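You operate a simulated robot arm through the tools that you are given. There is no shell and no other tool.

The job below is to be done with a simulated robot arm. You get a single attempt, and the scene is never put back.

JOB
Wet the pad, wipe both pipes in the peg tray clean and lay them in the silver tray.
Fine: on the bench by the door; wet the orange pad on the sponge tray and put it back. What is to be rubbed or washed off counts as gone when no trace of it is left.
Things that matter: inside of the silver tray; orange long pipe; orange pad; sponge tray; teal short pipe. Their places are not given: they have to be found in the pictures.

The check looks at the end state, three seconds after you hand in, the way a careful person would. Anything else that was tipped, shoved, dropped, spilled or broken makes it a failure.

ROBOT AND FRAMES
A 7-joint arm with a two-finger parallel gripper, fixed in place. Base frame: the origin is at the foot of the arm, x ahead of it, y to its left, z up; the work surface is at about z = 0.9. Units: m, rad, N and s.
With the tool pointing down near the work surface it reaches from about 0.38 to 0.9 m from the base axis. Its first joint turns from -2.496 to 2.496 rad. Payload 3 kg.
The TCP is the grasp point between the finger pads, 0.03 m short of the fingertips. In the tool frame z runs along the fingers and y along their closing line. The gripper opens to 0.094 m. The fingers are 0.028 m wide and 0.01 m thick; the gripper's body (0.05 by 0.096 m) begins 0.055 m behind the TCP.
Orientation is that of the tool frame in the base frame, as a unit quaternion [w, x, y, z]. With the fingers straight down and closing along the base's y, the tool's x points along the base's -x, its y along +y and its z along -z.

CONTROLS
- The arm moves only by the tool send_rows. Its argument "plan" is a list of rows, each a list of 7 numbers: the shift along the tool's x, y, z in m, then the turn, a rotation vector about the tool's x, y, z in degrees, then the finger opening in m, from 0 to 0.094. In form: [[dx, dy, dz, rx, ry, rz, grip], ...]. A call has 1 to 20 rows; each row shifts and turns the commanded pose from where the row before left it, along the tool's axes as they then stand. Each row takes 0.2 s and may step no farther than 0.05 m and 0.15 rad from the row before; otherwise, or with a gripper value out of range, the whole call is refused. Where a pose cannot be reached the arm comes as near as it can. A force on the tool above 40 N (or 10 N above the force at the start of the call, whichever is more), or a blocked arm, ends the call early, and 0.2 s more pass. Each finger travels about 0.072 m/s and halts on what it meets, pressing with about 22 N; the grip force reading is that of the motor and also rises with nothing between the fingers. The clock runs only during rows and for 0.2 s after the last one: add rows that do not move to give the fingers time. The reply holds the time, the measured pose of the TCP, the force on the tool along the base axes, the opening and the grip force, in the units named above and with some noise, with the torque about the TCP (base axes, N m) and any sound that the robot's microphone picked up, and new pictures: "show" is both (left out), scene, wrist or none.
- Cameras (640 x 400 px; columns grow to the right, rows downward): "scene" is fixed at [0.2215, -0.5027, 1.5499]; the picture's right is [0.86, -0.51, 0.00], its down [-0.26, -0.44, -0.86] and it looks along [0.44, 0.74, -0.51] (base axes); focal length 308 px, centre (320, 200). "wrist" rides on the gripper at [0.076, 0.014, -0.103] in the tool frame; the picture's right is [-0.18, 0.98, 0.00], its down [-0.75, -0.14, -0.64] and it looks along [-0.63, -0.12, 0.77] (tool axes); focal length 243 px, centre (320, 200).
- probe_pixels(camera, pixels): there is no depth. For up to 12 entries [column, row, z] of the newest picture of that camera ("zoom" is the newest enlarged one), the place [x, y] in the base frame at which the ray of that pixel passes the height z, good to about 0.002 m. The clock stands still meanwhile.
- close_up(camera, box): a new picture of the part [left, top, right, bottom] of that camera's present view, enlarged. The clock stands still meanwhile.
- close_job(): hands the job in; it is judged then, once.

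Unless the task says otherwise, let go and move clear before handing in.

The tools are called after ">>>" by a JSON object that holds its "method" and its "body". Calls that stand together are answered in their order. send_rows: Moves the arm, as the interface text tells. Its arguments: {"type":"object","properties":{"plan":{"type":"array","items":{"type":"array","items":{"type":"number"}}},"show":{"type":"string","enum":["both","scene","wrist","none"]}},"required":["plan"]} The other tools are called the same way: probe_pixels (camera, pixels) gives the place at which the rays of pixels pass given heights; close_up (camera, box) takes an enlarged picture of a part of a camera's view; close_job () hands the job in.

At the start:

```text
time_s: 0.0
ee_pos: [0.4554, 0.3253, 1.255]
tool_rot: [0.0, 0.0, 1.0, 0.0]
contact_force: [0.5, -0.6, 0.4]
ft_torque: [0.03, 0.02, 0.0]
finger_gap: 0.0942
grasp_force: 0.0
```

scene: 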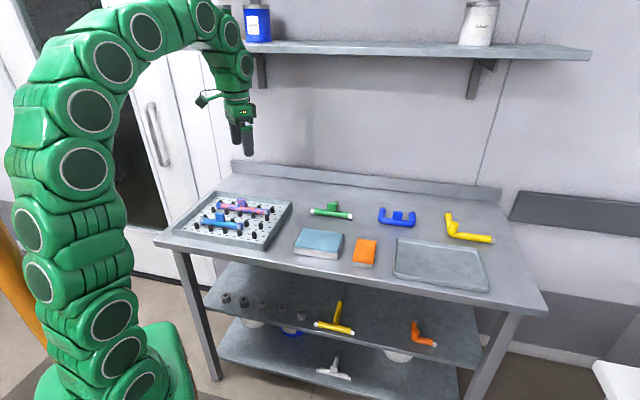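
wrist: 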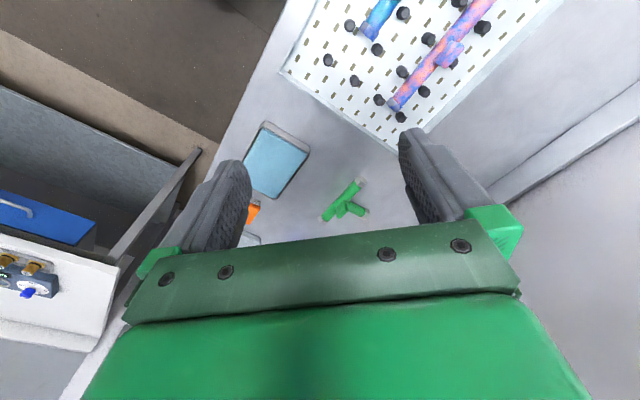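

The scene picture shows the peg tray around (235,215) with two stained pipes, a blue pad or tray at (318,243), an orange block at (365,252) and the silver tray at (440,263). I'll enlarge these first.

>>> {"method": "close_up", "body": {"camera": "scene", "box": [160, 180, 300, 260]}}

>>> {"method": "close_up", "body": {"camera": "scene", "box": [280, 190, 500, 310]}}

>>> {"method": "close_up", "body": {"camera": "wrist", "box": [220, 0, 580, 250]}}

```text
4.57 times, centred on (230, 220) of scene
```

zoom: 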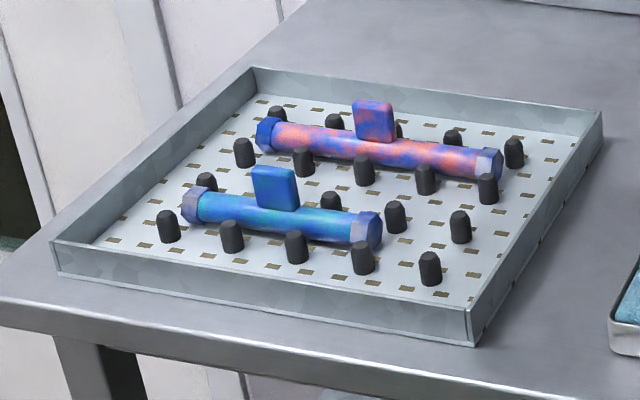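

```text
2.91 times, centred on (390, 250) of scene
```

zoom: 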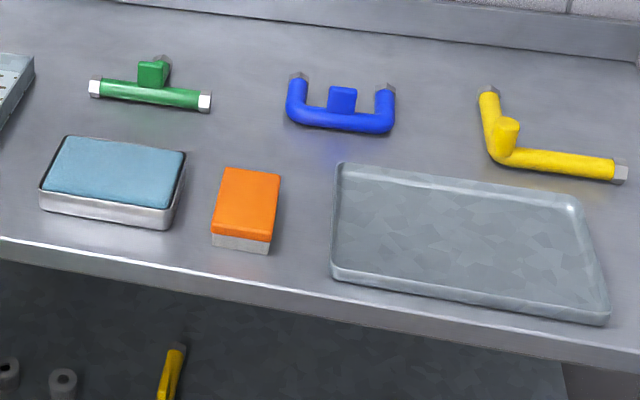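

```text
1.60 times, centred on (400, 125) of wrist
```

zoom: 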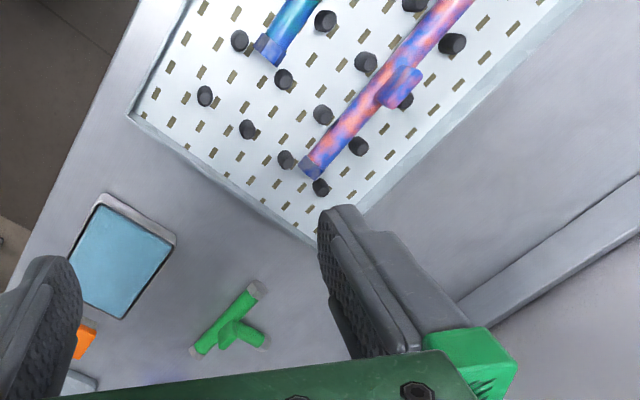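

The pipes are orange (long) and teal (short), both smeared blue, each with a square lug on top and pegs on both sides. The orange pad has a grey-white lower layer. Next I measure places on the bench.

>>> {"method": "probe_pixels", "body": {"camera": "zoom", "pixels": [[270, 0, 0.9]]}}

>>> {"method": "close_up", "body": {"camera": "scene", "box": [280, 190, 500, 310]}}

```text
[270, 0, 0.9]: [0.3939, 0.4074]
```

```text
2.91 times, centred on (390, 250) of scene
```

zoom: 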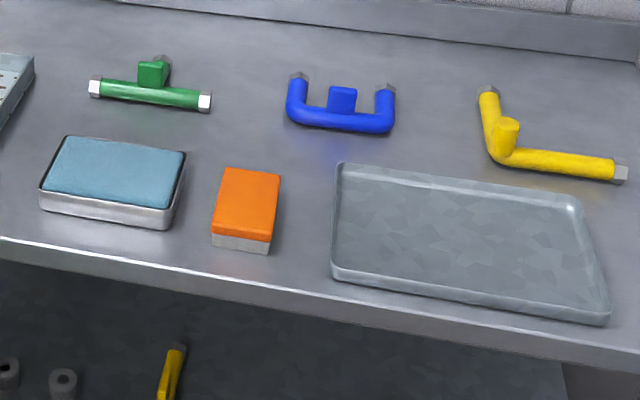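

The zoom is on the bench part; I probe the corners of the pad, sponge tray and silver tray.

>>> {"method": "probe_pixels", "body": {"camera": "zoom", "pixels": [[211, 246, 0.9], [268, 255, 0.9], [213, 233, 0.92], [272, 242, 0.92], [281, 175, 0.92], [224, 167, 0.92], [213, 233, 0.93], [272, 242, 0.93], [281, 175, 0.93], [224, 167, 0.93], [213, 233, 0.94], [224, 167, 0.94]]}}

>>> {"method": "probe_pixels", "body": {"camera": "zoom", "pixels": [[40, 208, 0.9], [164, 230, 0.9], [40, 187, 0.92], [166, 208, 0.92], [186, 152, 0.92], [66, 135, 0.92], [332, 278, 0.9], [605, 326, 0.9], [332, 268, 0.91], [606, 315, 0.91], [580, 202, 0.91], [340, 163, 0.91]]}}

>>> {"method": "probe_pixels", "body": {"camera": "wrist", "pixels": [[265, 122, 0.92], [309, 152, 0.92], [283, 199, 0.92], [245, 188, 0.92], [283, 71, 0.92], [402, 150, 0.92], [395, 103, 0.93], [490, 0, 0.93], [370, 31, 0.92], [450, 50, 0.95]]}}

```text
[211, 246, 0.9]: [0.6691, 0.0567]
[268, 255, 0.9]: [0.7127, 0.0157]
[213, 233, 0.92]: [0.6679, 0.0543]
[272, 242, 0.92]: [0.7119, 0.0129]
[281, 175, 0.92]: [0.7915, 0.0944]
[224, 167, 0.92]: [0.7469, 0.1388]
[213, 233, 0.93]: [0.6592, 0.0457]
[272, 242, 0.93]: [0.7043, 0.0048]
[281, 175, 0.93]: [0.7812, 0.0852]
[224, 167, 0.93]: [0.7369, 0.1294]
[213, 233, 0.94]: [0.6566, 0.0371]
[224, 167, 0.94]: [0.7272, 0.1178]
```

```text
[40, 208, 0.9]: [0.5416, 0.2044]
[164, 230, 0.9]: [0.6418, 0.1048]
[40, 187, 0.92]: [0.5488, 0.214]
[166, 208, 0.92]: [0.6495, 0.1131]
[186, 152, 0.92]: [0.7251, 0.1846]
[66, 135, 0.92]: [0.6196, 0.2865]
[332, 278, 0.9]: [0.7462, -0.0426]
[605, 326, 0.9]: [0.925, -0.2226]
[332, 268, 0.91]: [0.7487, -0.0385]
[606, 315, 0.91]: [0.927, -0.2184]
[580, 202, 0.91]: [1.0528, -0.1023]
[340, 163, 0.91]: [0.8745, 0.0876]
```

```text
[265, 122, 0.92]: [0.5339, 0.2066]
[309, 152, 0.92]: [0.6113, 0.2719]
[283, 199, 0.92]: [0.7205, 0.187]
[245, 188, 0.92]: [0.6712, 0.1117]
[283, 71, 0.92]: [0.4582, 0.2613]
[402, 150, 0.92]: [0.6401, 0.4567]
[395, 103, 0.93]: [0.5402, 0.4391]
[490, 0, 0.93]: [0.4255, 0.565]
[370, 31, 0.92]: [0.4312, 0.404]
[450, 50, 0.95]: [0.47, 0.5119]
```

The pad is about 0.115 × 0.06 × 0.02 m and centred near (0.73, 0.076), and the bench is turned 45° in my frame. Now I enlarge and probe the peg tray for the pipes.

>>> {"method": "close_up", "body": {"camera": "scene", "box": [160, 180, 300, 260]}}

>>> {"method": "probe_pixels", "body": {"camera": "zoom", "pixels": [[57, 275, 0.9], [474, 345, 0.9], [603, 113, 0.93], [254, 68, 0.93], [466, 310, 0.93], [52, 243, 0.93], [190, 205, 0.925], [368, 235, 0.925], [265, 135, 0.925], [490, 165, 0.925], [275, 190, 0.945], [373, 122, 0.945]]}}

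```text
4.57 times, centred on (230, 220) of scene
```

zoom: 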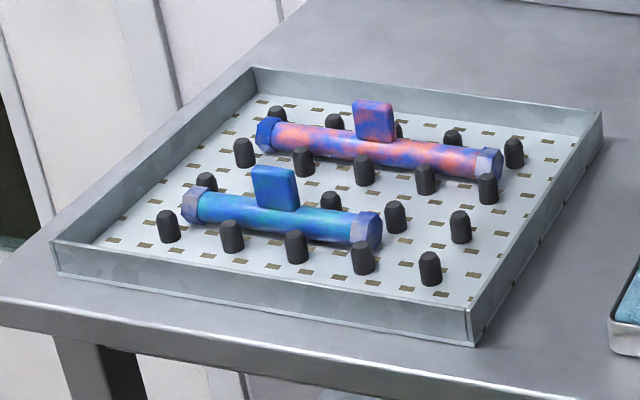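

```text
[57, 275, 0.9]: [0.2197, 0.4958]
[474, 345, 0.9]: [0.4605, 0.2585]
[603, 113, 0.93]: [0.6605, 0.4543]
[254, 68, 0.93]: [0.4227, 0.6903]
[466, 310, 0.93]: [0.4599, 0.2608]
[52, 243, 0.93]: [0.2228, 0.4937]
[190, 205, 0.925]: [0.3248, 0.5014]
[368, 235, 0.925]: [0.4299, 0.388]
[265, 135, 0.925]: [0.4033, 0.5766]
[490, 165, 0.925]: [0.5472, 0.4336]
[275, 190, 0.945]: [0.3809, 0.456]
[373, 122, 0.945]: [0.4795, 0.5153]
```

The peg tray runs from about (0.22,0.495) to (0.66,0.454). The teal pipe is centred near (0.377,0.445) and the orange one near (0.475,0.505), both with their axis along (0.7,-0.7). I move the wrist camera to look at them from the front.

>>> {"method": "send_rows", "body": {"plan": [[0.029, 0.006, 0.027, 0, 0, 0, 0.094], [0.029, 0.006, 0.027, 0, 0, 0, 0.094], [0.029, 0.006, 0.027, 0, 0, 0, 0.094], [0.029, 0.006, 0.027, 0, 0, 0, 0.094], [0.029, 0.006, 0.027, 0, 0, 0, 0.094], [0, 0, 0, 0, 0, -7.5, 0.094], [0, 0, 0, 0, 0, -7.5, 0.094], [0, 0, 0, 0, 0, -7.5, 0.094], [0, 0, 0, 0, 0, -7.5, 0.094], [0, 0, 0, 0, 0, -7.5, 0.094], [0, 0, 0, 0, 0, -7.5, 0.094], [0, 0, 0, 0, 0, 0, 0.094]]}}

```text
time_s: 2.6
ee_pos: [0.3107, 0.3549, 1.1203]
tool_rot: [0.0, -0.383, 0.924, 0.0]
contact_force: [0.2, -1.0, 0.1]
ft_torque: [0.0, -0.01, -0.04]
finger_gap: 0.094
grasp_force: 0.1
```

scene: 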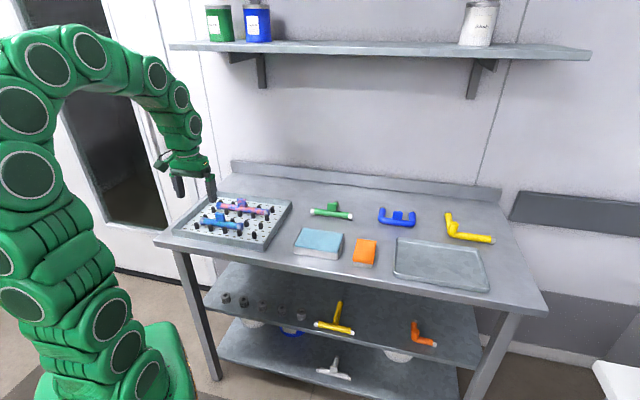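
wrist: 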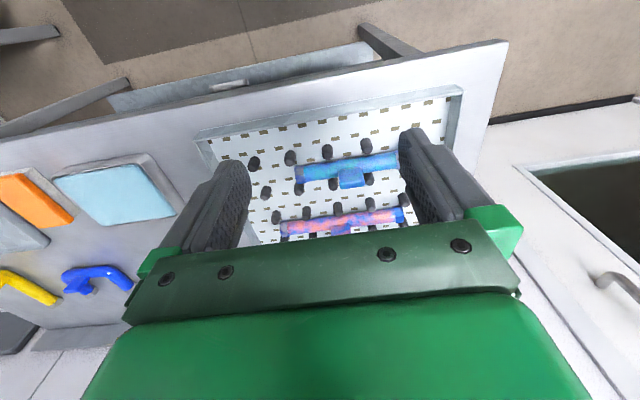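

The wrist view now shows both pipes at (348,170) and (340,222). I enlarge it to see the stains and the pegs.

>>> {"method": "close_up", "body": {"camera": "wrist", "box": [235, 110, 435, 245]}}

>>> {"method": "probe_pixels", "body": {"camera": "wrist", "pixels": [[297, 174, 0.925], [400, 160, 0.925], [281, 228, 0.925], [404, 214, 0.925], [350, 177, 0.945], [340, 230, 0.945], [292, 158, 0.925], [328, 152, 0.925], [366, 145, 0.925]]}}

```text
2.96 times, centred on (335, 178) of wrist
```

zoom: 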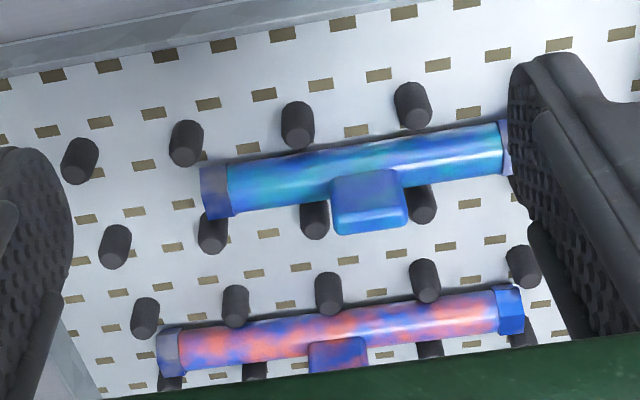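

```text
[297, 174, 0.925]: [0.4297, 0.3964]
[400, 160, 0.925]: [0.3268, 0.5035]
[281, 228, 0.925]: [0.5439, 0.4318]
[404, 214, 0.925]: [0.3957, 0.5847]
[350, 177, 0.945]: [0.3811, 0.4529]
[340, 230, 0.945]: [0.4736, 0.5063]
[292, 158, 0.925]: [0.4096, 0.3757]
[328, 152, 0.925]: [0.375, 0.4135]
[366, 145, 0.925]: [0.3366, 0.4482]
```

Both pipes are smeared over the tube, the lug and the end nuts. I enlarge the scene view to compare the peg heights with the pipe tops.

>>> {"method": "close_up", "body": {"camera": "scene", "box": [210, 195, 275, 235]}}

>>> {"method": "close_up", "body": {"camera": "scene", "box": [192, 205, 257, 245]}}

```text
9.85 times, centred on (242, 215) of scene
```

zoom: 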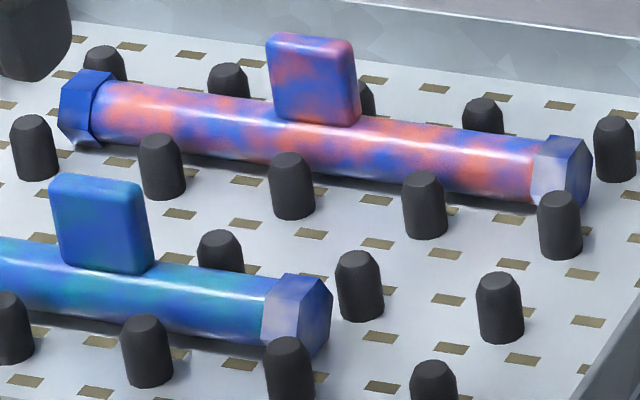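

```text
9.85 times, centred on (224, 225) of scene
```

zoom: 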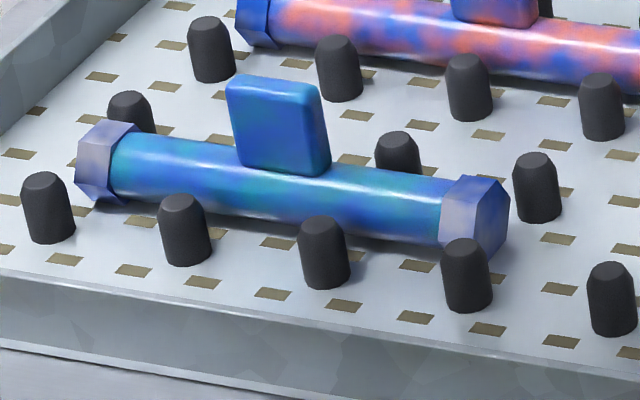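

Pegs are about as high as the tube tops, with roughly 9 mm free on either side. The pad's width axis already matches my finger line, so I travel to a spot above the pad at (0.73,0.075) and look.

>>> {"method": "send_rows", "body": {"plan": [[-0.0089, -0.0449, 0.0036, 0, 0, 0, 0.094], [-0.0089, -0.0449, 0.0036, 0, 0, 0, 0.094], [-0.0089, -0.0449, 0.0036, 0, 0, 0, 0.094], [-0.0089, -0.0449, 0.0036, 0, 0, 0, 0.094], [-0.0089, -0.0449, 0.0036, 0, 0, 0, 0.094], [-0.0089, -0.0449, 0.0036, 0, 0, 0, 0.094], [-0.0089, -0.0449, 0.0036, 0, 0, 0, 0.094], [-0.0089, -0.0449, 0.0036, 0, 0, 0, 0.094], [-0.0089, -0.0449, 0.0036, 0, 0, 0, 0.094], [-0.0089, -0.0449, 0.0036, 0, 0, 0, 0.094], [-0.0089, -0.0449, 0.0036, 0, 0, 0, 0.094], [0, 0, 0, 0, 0, 0, 0.094]]}}

```text
time_s: 5.2
ee_pos: [0.7276, 0.0744, 1.0804]
tool_rot: [0.0, -0.383, 0.924, 0.001]
contact_force: [-0.2, 0.1, 0.6]
ft_torque: [0.0, 0.01, 0.03]
finger_gap: 0.0937
grasp_force: 0.0
```

scene: 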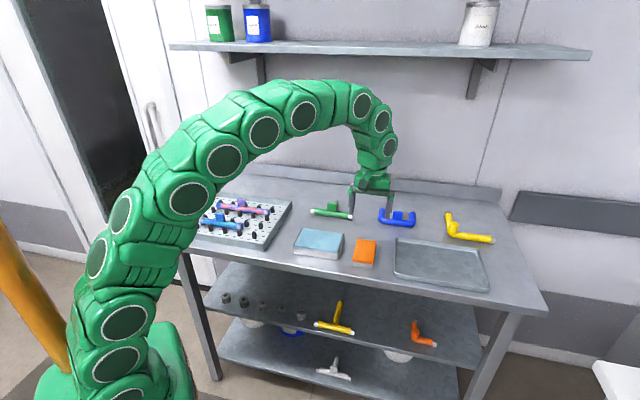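
wrist: 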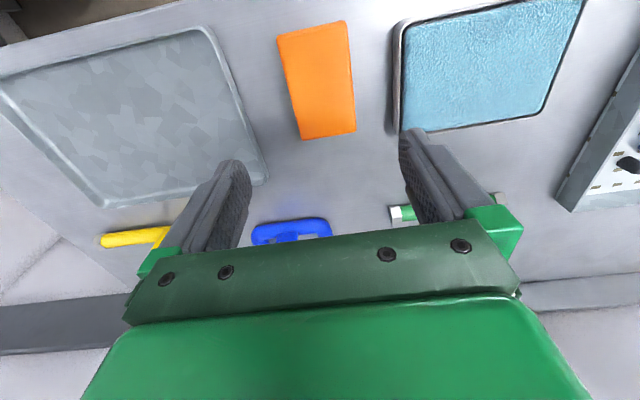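

The pad is at (318,80) in the wrist view and the sponge tray at (490,70). I probe their corners for exact places.

>>> {"method": "probe_pixels", "body": {"camera": "wrist", "pixels": [[278, 36, 0.92], [346, 20, 0.92], [356, 131, 0.92], [303, 141, 0.92], [404, 22, 0.92], [586, -2, 0.92], [541, 112, 0.92], [402, 131, 0.92], [0, 78, 0.91], [210, 27, 0.91], [268, 182, 0.91], [105, 208, 0.91]]}}

>>> {"method": "close_up", "body": {"camera": "wrist", "box": [240, 0, 600, 150]}}

```text
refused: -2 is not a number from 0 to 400
```

```text
1.78 times, centred on (420, 75) of wrist
```

zoom: 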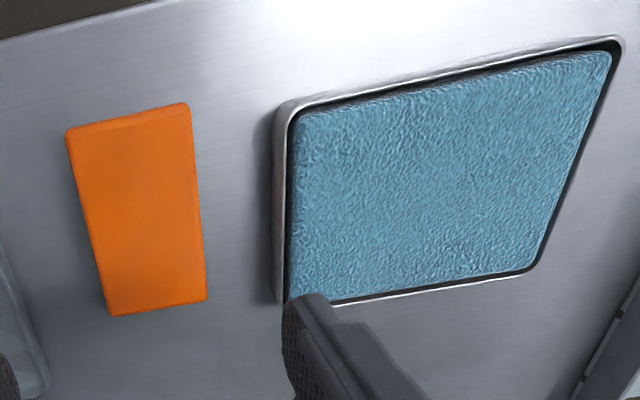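

I redo the probe using the enlarged picture.

>>> {"method": "probe_pixels", "body": {"camera": "zoom", "pixels": [[67, 134, 0.92], [186, 104, 0.92], [205, 300, 0.92], [111, 316, 0.92], [286, 108, 0.92], [618, 40, 0.92], [540, 270, 0.92], [284, 300, 0.92], [300, 118, 0.925], [608, 56, 0.925], [530, 268, 0.925], [292, 298, 0.925]]}}

>>> {"method": "probe_pixels", "body": {"camera": "wrist", "pixels": [[0, 78, 0.91], [210, 27, 0.91], [268, 182, 0.91], [105, 208, 0.91]]}}

```text
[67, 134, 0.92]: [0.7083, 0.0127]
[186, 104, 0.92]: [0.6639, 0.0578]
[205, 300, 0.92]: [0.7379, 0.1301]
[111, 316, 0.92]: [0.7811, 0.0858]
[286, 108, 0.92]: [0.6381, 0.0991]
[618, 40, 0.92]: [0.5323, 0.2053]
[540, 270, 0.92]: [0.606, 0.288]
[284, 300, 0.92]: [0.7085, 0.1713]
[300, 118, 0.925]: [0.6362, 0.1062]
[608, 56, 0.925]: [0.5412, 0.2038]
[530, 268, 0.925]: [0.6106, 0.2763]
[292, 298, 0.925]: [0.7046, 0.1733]
```

```text
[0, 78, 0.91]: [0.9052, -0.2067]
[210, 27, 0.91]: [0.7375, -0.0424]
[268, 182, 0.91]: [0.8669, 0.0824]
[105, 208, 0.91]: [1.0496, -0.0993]
```

The pad centre is close to (0.7235, 0.071), its top near 0.92–0.925, and its long axis at 45°. I descend with open fingers so the tips stand about 10 mm above the bench.

>>> {"method": "send_rows", "body": {"plan": [[0.0053, 0.0005, 0.035, 0, 0, 0, 0.094], [0, 0, 0.035, 0, 0, 0, 0.094], [0, 0, 0.035, 0, 0, 0, 0.094], [0, 0, 0.025, 0, 0, 0, 0.094], [0, 0, 0.01, 0, 0, 0, 0.094], [0, 0, 0, 0, 0, 0, 0.094]]}}

```text
time_s: 6.6
ee_pos: [0.7249, 0.0716, 0.9399]
tool_rot: [0.0, -0.383, 0.924, -0.001]
contact_force: [-1.0, -0.1, -0.2]
ft_torque: [0.03, 0.02, 0.0]
finger_gap: 0.094
grasp_force: 0.0
```

scene: 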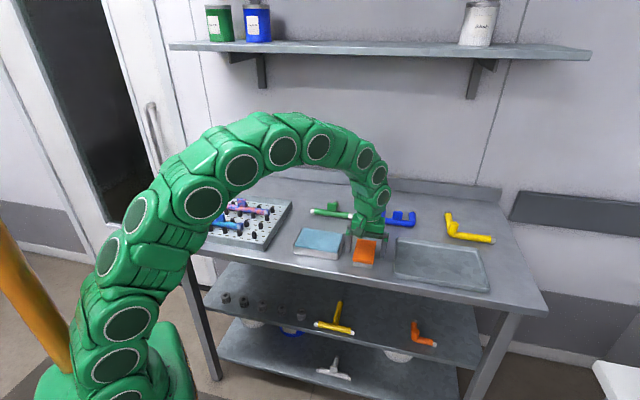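
wrist: 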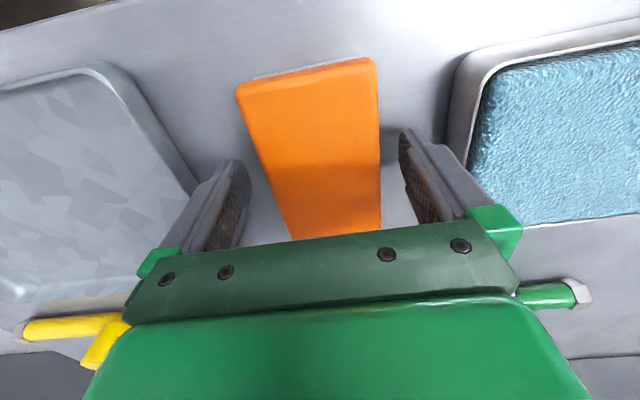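

The pad lies squarely between the fingers, pixels (240–380, 60–240). I close on it.

>>> {"method": "send_rows", "body": {"plan": [[0, 0, 0, 0, 0, 0, 0.05], [0, 0, 0, 0, 0, 0, 0.05], [0, 0, 0, 0, 0, 0, 0.05], [0, 0, 0, 0, 0, 0, 0.05]]}}

```text
time_s: 7.6
ee_pos: [0.7241, 0.0715, 0.9387]
tool_rot: [0.001, -0.383, 0.924, 0.001]
contact_force: [-0.6, -0.3, 2.1]
ft_torque: [0.05, -0.07, 0.0]
finger_gap: 0.0613
grasp_force: 22.1
```

scene: 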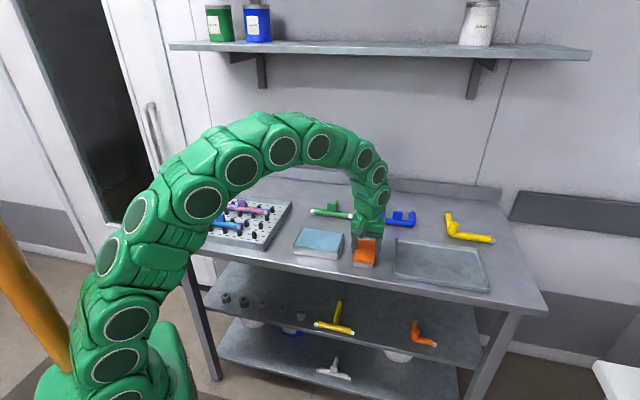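
wrist: 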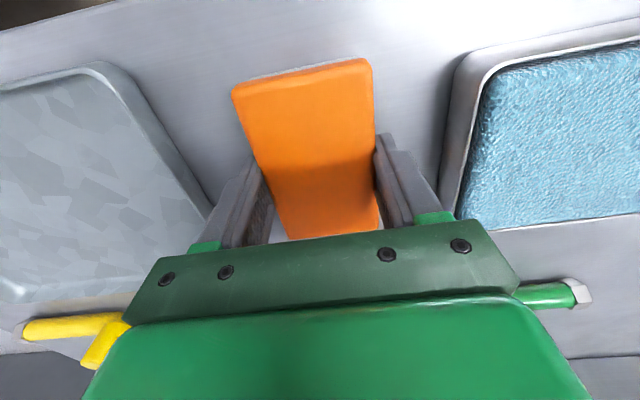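

The pad is gripped (gap 0.0613, 22 N). I lift it and turn it 90° so that its long side matches the sponge's long side.

>>> {"method": "send_rows", "body": {"plan": [[0, 0, -0.035, 0, 0, 0, 0.05], [0, 0, -0.045, 0, 0, 0, 0.05], [0, 0, -0.045, 0, 0, 0, 0.05], [0, 0, 0, 0, 0, 7.5, 0.05], [0, 0, 0, 0, 0, 7.5, 0.05], [0, 0, 0, 0, 0, 7.5, 0.05], [0, 0, 0, 0, 0, 7.5, 0.05], [0, 0, 0, 0, 0, 7.5, 0.05], [0, 0, 0, 0, 0, 7.5, 0.05], [0, 0, 0, 0, 0, 7.5, 0.05], [0, 0, 0, 0, 0, 7.5, 0.05], [0, 0, 0, 0, 0, 7.5, 0.05], [0, 0, 0, 0, 0, 7.5, 0.05], [0, 0, 0, 0, 0, 7.5, 0.05], [0, 0, 0, 0, 0, 7.5, 0.05], [0, 0, 0, 0, 0, 0, 0.05]]}}

```text
time_s: 11.0
ee_pos: [0.7248, 0.0718, 1.0658]
tool_rot: [0.0, 0.383, 0.924, 0.0]
contact_force: [-0.2, 0.1, -1.3]
ft_torque: [-0.01, 0.0, -0.01]
finger_gap: 0.0614
grasp_force: 21.9
```

scene: 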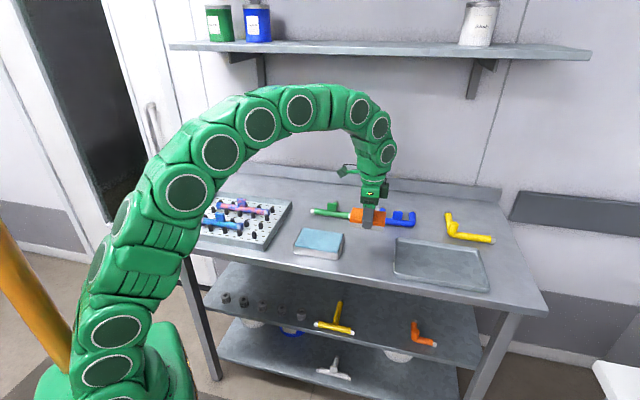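
wrist: 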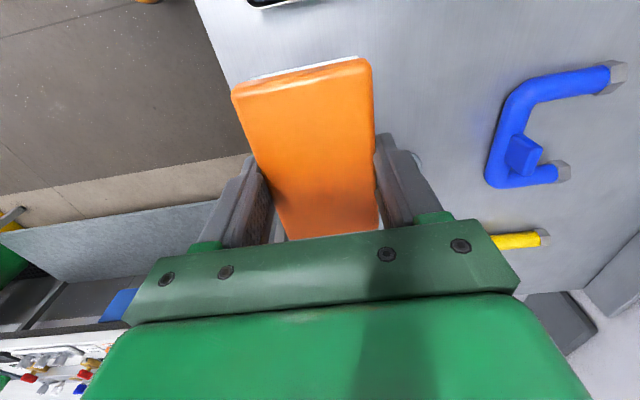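

The turn was reached exactly. I move above the sponge centre (0.625,0.187) and come down to just over it.

>>> {"method": "send_rows", "body": {"plan": [[0.038, 0.0027, 0, 0, 0, 0, 0.05], [0.038, 0.0027, 0, 0, 0, 0, 0.05], [0.038, 0.0027, 0, 0, 0, 0, 0.05], [0.038, 0.0027, 0, 0, 0, 0, 0.05], [0, 0, 0.04, 0, 0, 0, 0.05], [0, 0, 0.04, 0, 0, 0, 0.05], [0, 0, 0, 0, 0, 0, 0.05]]}}

```text
time_s: 12.6
ee_pos: [0.6245, 0.1876, 0.986]
tool_rot: [-0.001, 0.381, 0.924, 0.001]
contact_force: [-0.3, -0.5, -1.0]
ft_torque: [-0.01, -0.02, -0.03]
finger_gap: 0.0614
grasp_force: 22.1
```

scene: 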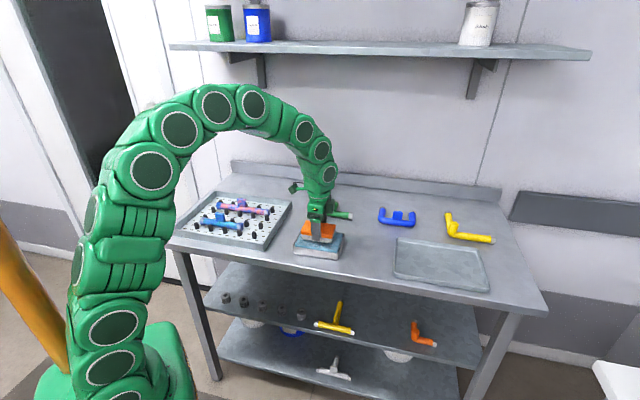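
wrist: 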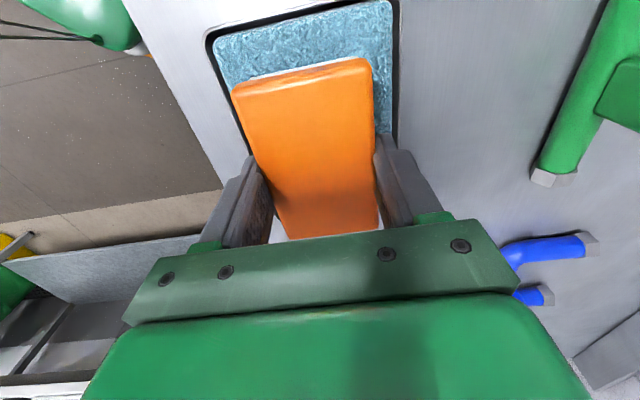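

The pad hangs over the sponge; I enlarge the scene view to check clearance to the rims.

>>> {"method": "close_up", "body": {"camera": "scene", "box": [280, 200, 360, 265]}}

>>> {"method": "probe_pixels", "body": {"camera": "wrist", "pixels": [[214, 50, 0.93], [390, 3, 0.93], [396, 100, 0.93], [396, 130, 0.93], [240, 95, 0.948], [368, 62, 0.948], [245, 155, 0.93]]}}

```text
6.15 times, centred on (320, 232) of scene
```

zoom: 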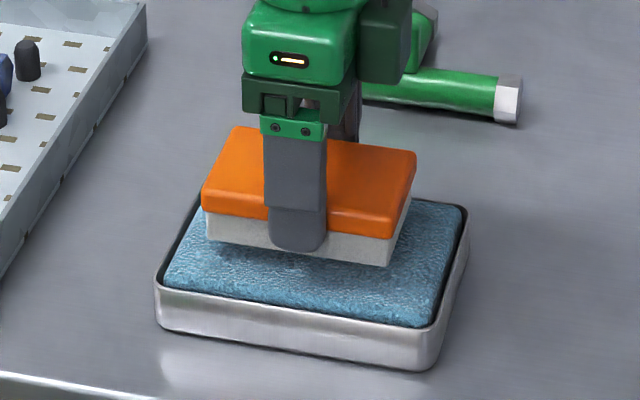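

```text
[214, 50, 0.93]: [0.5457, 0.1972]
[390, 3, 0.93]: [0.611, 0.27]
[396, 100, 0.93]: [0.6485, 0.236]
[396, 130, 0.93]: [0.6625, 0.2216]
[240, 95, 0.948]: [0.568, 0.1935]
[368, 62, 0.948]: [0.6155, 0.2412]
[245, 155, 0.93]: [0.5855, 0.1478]
```

The pad sits inside the rim all round. I press it gently onto the sponge, in small steps.

>>> {"method": "send_rows", "body": {"plan": [[0, 0, 0.01, 0, 0, 0, 0.05], [0, 0, 0.004, 0, 0, 0, 0.05], [0, 0, 0.003, 0, 0, 0, 0.05], [0, 0, 0, 0, 0, 0, 0.05]], "show": "scene"}}

```text
time_s: 13.5
ee_pos: [0.6263, 0.1879, 0.9715]
tool_rot: [0.002, 0.382, 0.924, 0.001]
contact_force: [-0.3, 0.2, 5.4]
ft_torque: [0.1, -0.08, 0.0]
finger_gap: 0.0612
grasp_force: 22.0
stopped in row 4: the force on the tool passed its limit at 42 N (the readings are from after the stop); the commanded pose is now the measured one
```

scene: 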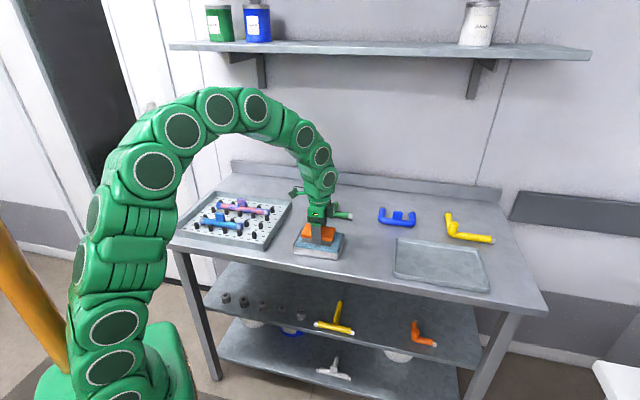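

Contact with the sponge came at TCP z ≈ 0.9715, and the load has settled to 5 N. I hold it pressed for a second to soak and then look.

>>> {"method": "send_rows", "body": {"plan": [[0, 0, 0.0005, 0, 0, 0, 0.05], [0, 0, 0, 0, 0, 0, 0.05], [0, 0, 0, 0, 0, 0, 0.05], [0, 0, 0, 0, 0, 0, 0.05], [0, 0, 0, 0, 0, 0, 0.05], [0, 0, 0, 0, 0, 0, 0.05]], "show": "none"}}

>>> {"method": "close_up", "body": {"camera": "scene", "box": [280, 200, 360, 265]}}

```text
time_s: 14.9
ee_pos: [0.6253, 0.1868, 0.9705]
tool_rot: [0.001, 0.382, 0.924, 0.001]
contact_force: [0.7, 1.8, 32.4]
ft_torque: [0.2, -0.01, 0.03]
finger_gap: 0.0617
grasp_force: 22.0
```

```text
6.15 times, centred on (320, 232) of scene
```

zoom: 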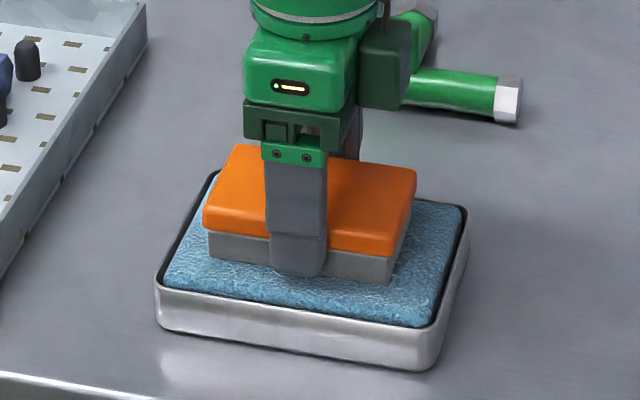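

The lower layer of the pad has darkened to grey, so it is wet. I lift it and carry it over the left half of the teal pipe.

>>> {"method": "send_rows", "body": {"plan": [[0, 0, -0.04, 0, 0, 0, 0.05], [0, 0, -0.045, 0, 0, 0, 0.05], [0.0474, 0.001, 0, 0, 0, 0, 0.05], [0.0474, 0.001, 0, 0, 0, 0, 0.05], [0.0474, 0.001, 0, 0, 0, 0, 0.05], [0.0474, 0.001, 0, 0, 0, 0, 0.05], [0.0474, 0.001, 0, 0, 0, 0, 0.05], [0.0474, 0.001, 0, 0, 0, 0, 0.05], [0.0474, 0.001, 0, 0, 0, 0, 0.05], [0.0474, 0.001, 0, 0, 0, 0, 0.05], [0.0474, 0.001, 0, 0, 0, 0, 0.05], [0, 0, 0, 0, 0, 0, 0.05]]}}

```text
time_s: 17.5
ee_pos: [0.3295, 0.4954, 1.0555]
tool_rot: [0.001, 0.383, 0.924, 0.001]
contact_force: [-0.1, 0.7, 0.0]
ft_torque: [-0.01, -0.03, 0.0]
finger_gap: 0.0615
grasp_force: 22.1
```

scene: 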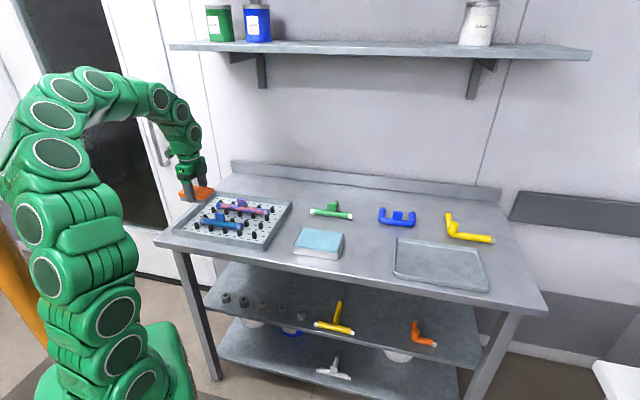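
wrist: 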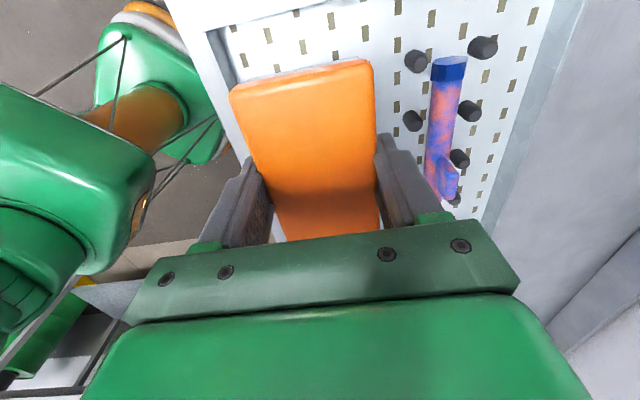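

The pad has reached (0.3295,0.4954). I go a little farther outward from the lug, descend to just above the pipe, and check in an enlarged scene view.

>>> {"method": "send_rows", "body": {"plan": [[0.008, 0, 0.025, 0, 0, 0, 0.05], [0, 0, 0.025, 0, 0, 0, 0.05], [0, 0, 0.018, 0, 0, 0, 0.05], [0, 0, 0, 0, 0, 0, 0.05]]}}

>>> {"method": "close_up", "body": {"camera": "scene", "box": [165, 185, 265, 247]}}

```text
time_s: 18.5
ee_pos: [0.323, 0.5006, 0.9861]
tool_rot: [0.001, 0.383, 0.924, 0.001]
contact_force: [-0.1, 0.9, -0.7]
ft_torque: [0.0, 0.0, -0.01]
finger_gap: 0.0614
grasp_force: 21.8
```

scene: 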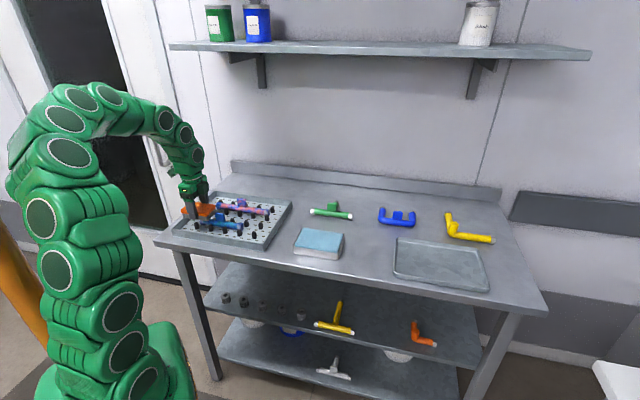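
wrist: 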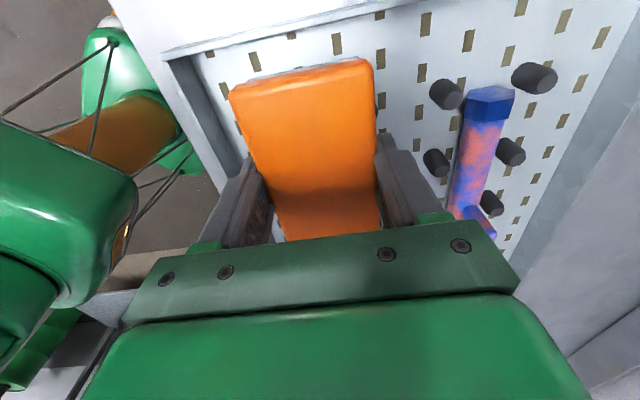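

```text
6.40 times, centred on (215, 216) of scene
```

zoom: 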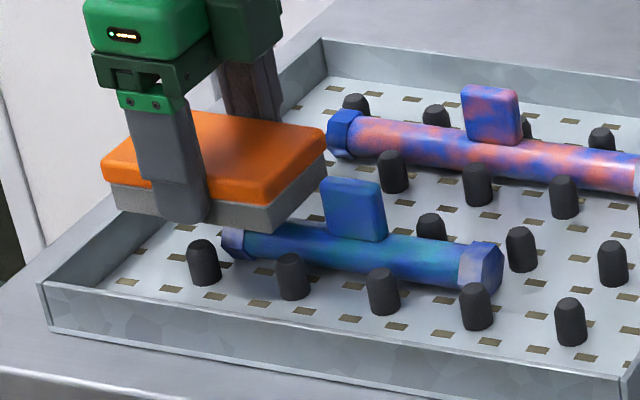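

The pad hangs over the teal pipe's left half with the lug free. I lower it in small steps until it touches.

>>> {"method": "send_rows", "body": {"plan": [[0, 0, 0.005, 0, 0, 0, 0.05], [0, 0, 0.004, 0, 0, 0, 0.05], [0, 0, 0.002, 0, 0, 0, 0.05], [0, 0, 0.0015, 0, 0, 0, 0.05], [0, 0, 0, 0, 0, 0, 0.05]], "show": "none"}}

>>> {"method": "close_up", "body": {"camera": "scene", "box": [165, 185, 265, 247]}}

```text
time_s: 19.7
ee_pos: [0.3246, 0.5009, 0.9741]
tool_rot: [0.001, 0.383, 0.924, 0.0]
contact_force: [0.2, 0.9, -1.9]
ft_torque: [-0.02, -0.01, -0.01]
finger_gap: 0.0618
grasp_force: 21.6
```

```text
6.40 times, centred on (215, 216) of scene
```

zoom: 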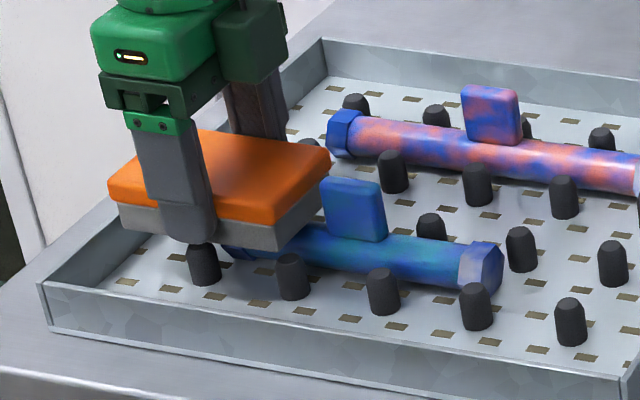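

No contact yet at z 0.9741. I continue in 1.5 mm steps.

>>> {"method": "send_rows", "body": {"plan": [[0, 0, 0.0015, 0, 0, 0, 0.05], [0, 0, 0.0015, 0, 0, 0, 0.05], [0, 0, 0.0015, 0, 0, 0, 0.05], [0, 0, 0, 0, 0, 0, 0.05]], "show": "none"}}

>>> {"method": "close_up", "body": {"camera": "scene", "box": [165, 185, 265, 247]}}

```text
time_s: 20.7
ee_pos: [0.3252, 0.501, 0.9696]
tool_rot: [0.002, 0.382, 0.924, 0.002]
contact_force: [1.1, 0.1, 4.0]
ft_torque: [-0.04, -0.16, 0.02]
finger_gap: 0.0616
grasp_force: 22.2
```

```text
6.40 times, centred on (215, 216) of scene
```

zoom: 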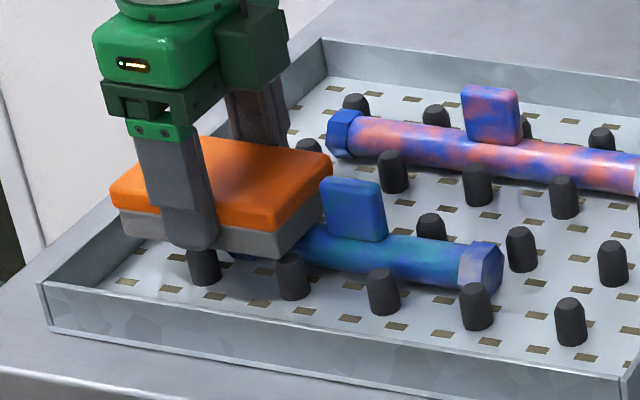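

Light contact (4 N) at z 0.9696. I rub in short strokes along the pipe and look at the effect.

>>> {"method": "send_rows", "body": {"plan": [[0, 0, 0.0005, 0, 0, 0, 0.05], [-0.008, 0, 0, 0, 0, 0, 0.05], [0.01, 0, 0, 0, 0, 0, 0.05], [0.01, 0, 0, 0, 0, 0, 0.05], [-0.01, 0, 0, 0, 0, 0, 0.05], [-0.01, 0, 0, 0, 0, 0, 0.05], [0.01, 0, 0, 0, 0, 0, 0.05], [0.01, 0, 0, 0, 0, 0, 0.05], [-0.01, 0, 0, 0, 0, 0, 0.05], [-0.01, 0, 0, 0, 0, 0, 0.05]], "show": "none"}}

>>> {"method": "close_up", "body": {"camera": "scene", "box": [165, 185, 265, 247]}}

```text
time_s: 22.9
ee_pos: [0.3293, 0.4961, 0.9696]
tool_rot: [0.001, 0.382, 0.924, 0.001]
contact_force: [-5.0, 4.8, 18.4]
ft_torque: [0.23, 0.02, 0.07]
finger_gap: 0.0616
grasp_force: 21.4
```

```text
6.40 times, centred on (215, 216) of scene
```

zoom: 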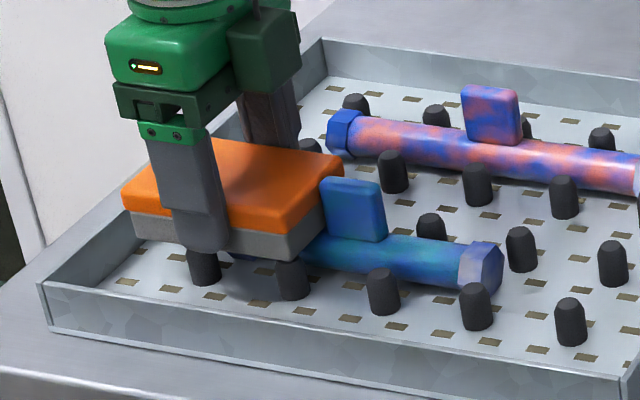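

Force is 18 N with sliding friction of 7 N, and the pipe stays put. I lift and look at the left half.

>>> {"method": "send_rows", "body": {"plan": [[0, 0, -0.03, 0, 0, 0, 0.05], [0.02, 0, -0.04, 0, 0, 0, 0.05], [0.02, 0, -0.02, 0, 0, 0, 0.05]], "show": "none"}}

>>> {"method": "close_up", "body": {"camera": "scene", "box": [180, 195, 260, 245]}}

```text
time_s: 23.7
ee_pos: [0.3014, 0.5227, 1.059]
tool_rot: [0.001, 0.382, 0.924, 0.001]
contact_force: [-0.7, -0.2, -1.3]
ft_torque: [0.0, 0.0, 0.02]
finger_gap: 0.0614
grasp_force: 22.5
```

```text
8.00 times, centred on (220, 220) of scene
```

zoom: 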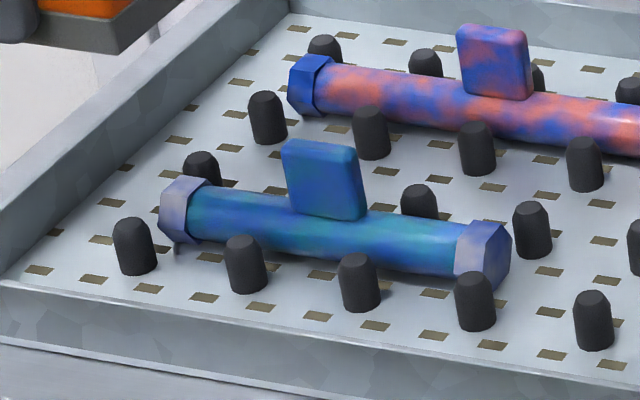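

I enlarge further to compare the rubbed half with the other.

>>> {"method": "close_up", "body": {"camera": "scene", "box": [196, 208, 248, 238]}}

>>> {"method": "close_up", "body": {"camera": "wrist", "box": [220, 0, 560, 240]}}

```text
12.31 times, centred on (222, 223) of scene
```

zoom: 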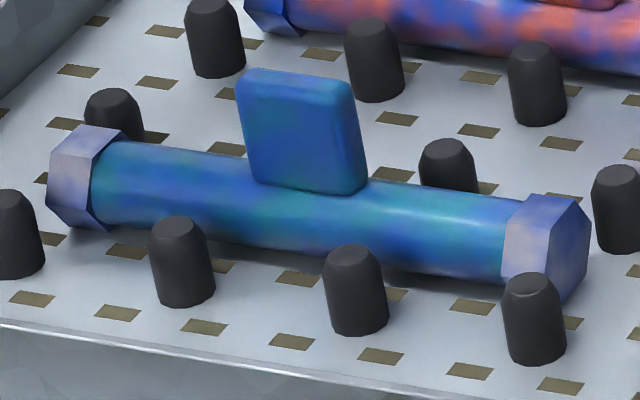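

```text
1.67 times, centred on (390, 120) of wrist
```

zoom: 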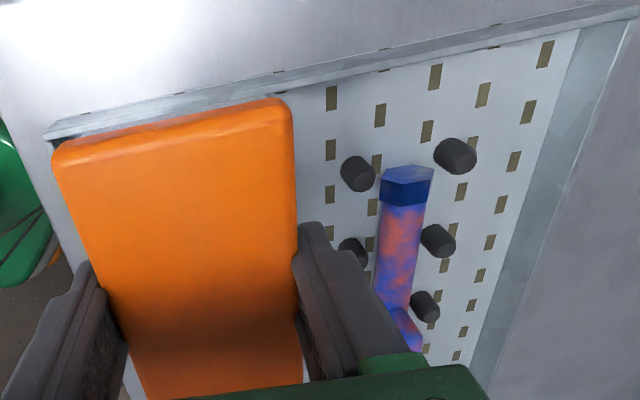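

I repeat the very same enlargement as before wiping, for a direct comparison.

>>> {"method": "close_up", "body": {"camera": "scene", "box": [192, 205, 257, 245]}}

```text
9.85 times, centred on (224, 225) of scene
```

zoom: 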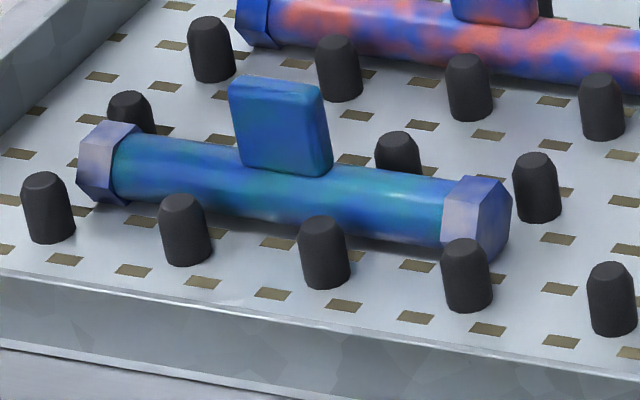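

The tube has barely changed: a level pad rests on the taller nut and never touches the tube. I tilt the pad 7.5° so its lug-side edge drops below the nut top, then bring it beside the lug.

>>> {"method": "send_rows", "body": {"plan": [[0, 0, 0, 0, 7.5, 0, 0.05], [-0.0167, 0, 0.0227, 0, 0, 0, 0.05], [-0.0167, 0, 0.0227, 0, 0, 0, 0.05], [-0.0167, 0, 0.0227, 0, 0, 0, 0.05], [0, 0, 0, 0, 0, 0, 0.05]], "show": "none"}}

>>> {"method": "close_up", "body": {"camera": "scene", "box": [165, 185, 265, 247]}}

```text
time_s: 24.9
ee_pos: [0.33, 0.4949, 0.9832]
tool_rot: [-0.06, 0.382, 0.922, 0.025]
contact_force: [-0.5, 0.1, -0.6]
ft_torque: [-0.01, -0.01, 0.06]
finger_gap: 0.0612
grasp_force: 21.5
```

```text
6.40 times, centred on (215, 216) of scene
```

zoom: 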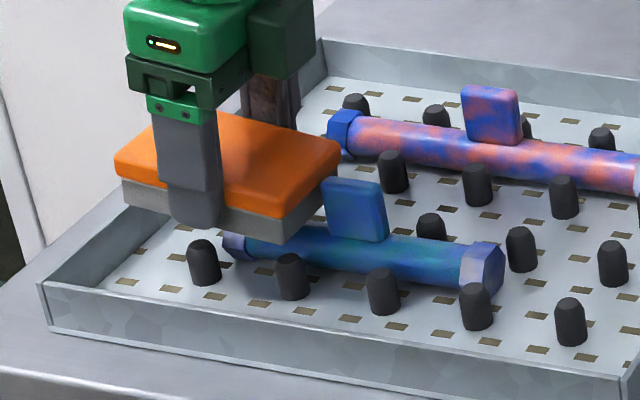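

The pad edge now points down near the lug. I lower it in small steps onto the tube.

>>> {"method": "send_rows", "body": {"plan": [[-0.0005, 0, 0.004, 0, 0, 0, 0.05], [-0.00026, 0, 0.002, 0, 0, 0, 0.05], [-0.00026, 0, 0.002, 0, 0, 0, 0.05], [-0.00013, 0, 0.001, 0, 0, 0, 0.05], [0, 0, 0, 0, 0, 0, 0.05]], "show": "none"}}

```text
time_s: 26.1
ee_pos: [0.3303, 0.4947, 0.9754]
tool_rot: [-0.059, 0.381, 0.922, 0.025]
contact_force: [-0.7, 0.1, -1.5]
ft_torque: [0.01, 0.0, 0.01]
finger_gap: 0.0615
grasp_force: 21.8
```

No contact yet at z 0.9754, so I go on in 1 mm steps.

>>> {"method": "send_rows", "body": {"plan": [[-0.00013, 0, 0.001, 0, 0, 0, 0.05], [-0.00013, 0, 0.001, 0, 0, 0, 0.05], [-0.00013, 0, 0.001, 0, 0, 0, 0.05], [0, 0, 0, 0, 0, 0, 0.05]], "show": "none"}}

>>> {"method": "close_up", "body": {"camera": "scene", "box": [165, 185, 265, 247]}}

```text
time_s: 27.1
ee_pos: [0.3305, 0.4953, 0.9735]
tool_rot: [-0.06, 0.381, 0.922, 0.027]
contact_force: [-2.7, 5.9, 20.0]
ft_torque: [-0.35, -0.64, 0.14]
finger_gap: 0.0619
grasp_force: 22.4
```

```text
6.40 times, centred on (215, 216) of scene
```

zoom: 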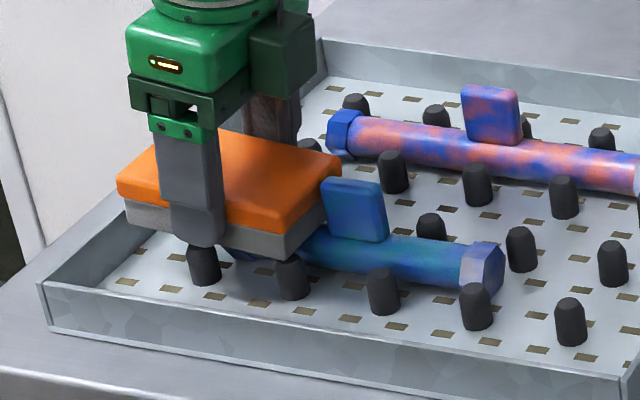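

Contact is 20 N at the pad edge, close to the tube's centreline. I rub outward and back.

>>> {"method": "send_rows", "body": {"plan": [[0.0059, 0, 0.0005, 0, 0, 0, 0.05], [0.0059, 0, 0.0008, 0, 0, 0, 0.05], [0.0059, 0, 0.0008, 0, 0, 0, 0.05], [-0.0059, 0, -0.0008, 0, 0, 0, 0.05], [-0.0059, 0, -0.0008, 0, 0, 0, 0.05], [-0.0059, 0, -0.0008, 0, 0, 0, 0.05], [0.0059, 0, 0.0008, 0, 0, 0, 0.05], [0.0059, 0, 0.0008, 0, 0, 0, 0.05], [0.0059, 0, 0.0008, 0, 0, 0, 0.05], [-0.0059, 0, -0.0008, 0, 0, 0, 0.05], [-0.0059, 0, -0.0008, 0, 0, 0, 0.05], [-0.0059, 0, -0.0008, 0, 0, 0, 0.05]], "show": "none"}}

>>> {"method": "close_up", "body": {"camera": "scene", "box": [165, 185, 265, 247]}}

```text
time_s: 29.7
ee_pos: [0.3303, 0.4942, 0.9723]
tool_rot: [-0.059, 0.382, 0.922, 0.026]
contact_force: [-0.3, 1.0, 0.8]
ft_torque: [-0.04, -0.06, -0.04]
finger_gap: 0.0618
grasp_force: 22.0
```

```text
6.40 times, centred on (215, 216) of scene
```

zoom: 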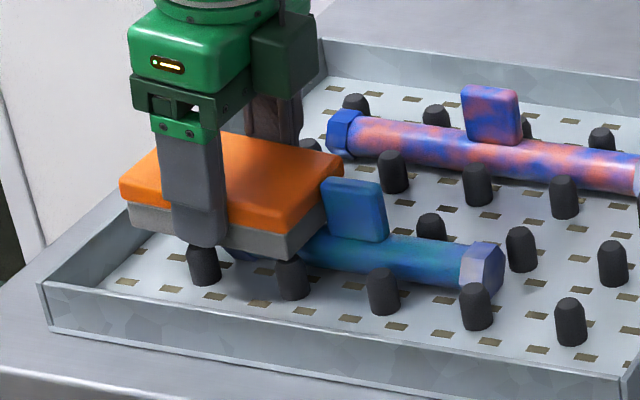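

The load has fallen to about zero at nearly the same height. I lift outward and look at the result and at the pad's seating.

>>> {"method": "send_rows", "body": {"plan": [[0, 0, -0.02, 0, 0, 0, 0.05], [0.02, 0, -0.04, 0, 0, 0, 0.05], [0.03, 0, -0.03, 0, 0, 0, 0.05]]}}

>>> {"method": "close_up", "body": {"camera": "scene", "box": [192, 205, 257, 245]}}

>>> {"method": "close_up", "body": {"camera": "scene", "box": [150, 155, 230, 205]}}

```text
time_s: 30.5
ee_pos: [0.3037, 0.5212, 1.0675]
tool_rot: [-0.06, 0.381, 0.922, 0.026]
contact_force: [0.2, -0.6, -0.9]
ft_torque: [-0.02, 0.0, 0.01]
finger_gap: 0.0615
grasp_force: 22.3
```

scene: 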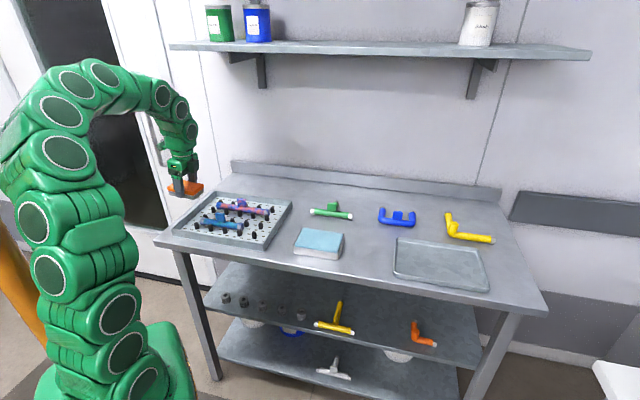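
wrist: 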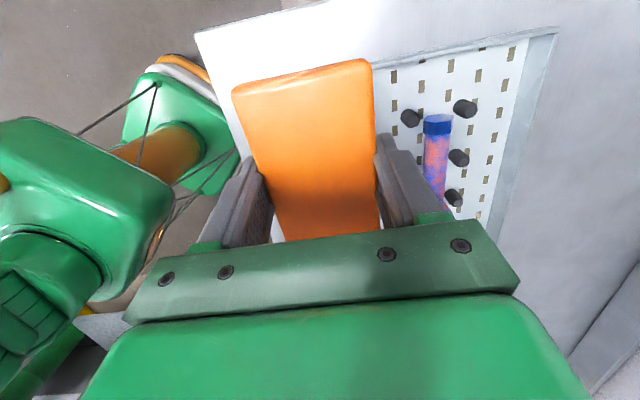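

```text
9.85 times, centred on (224, 225) of scene
```

zoom: 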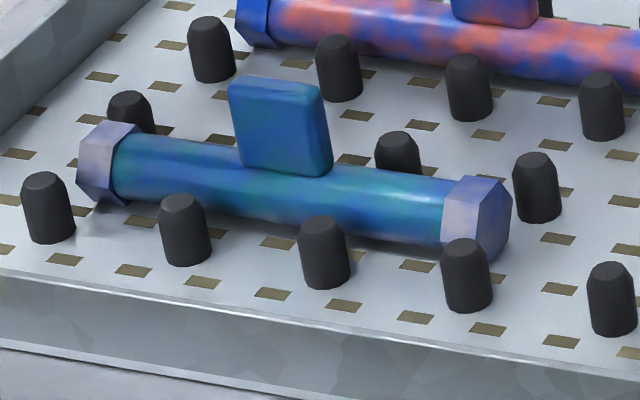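

```text
8.00 times, centred on (190, 180) of scene
```

zoom: 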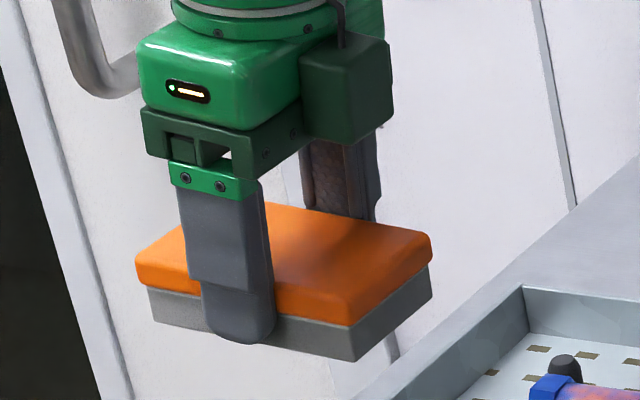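

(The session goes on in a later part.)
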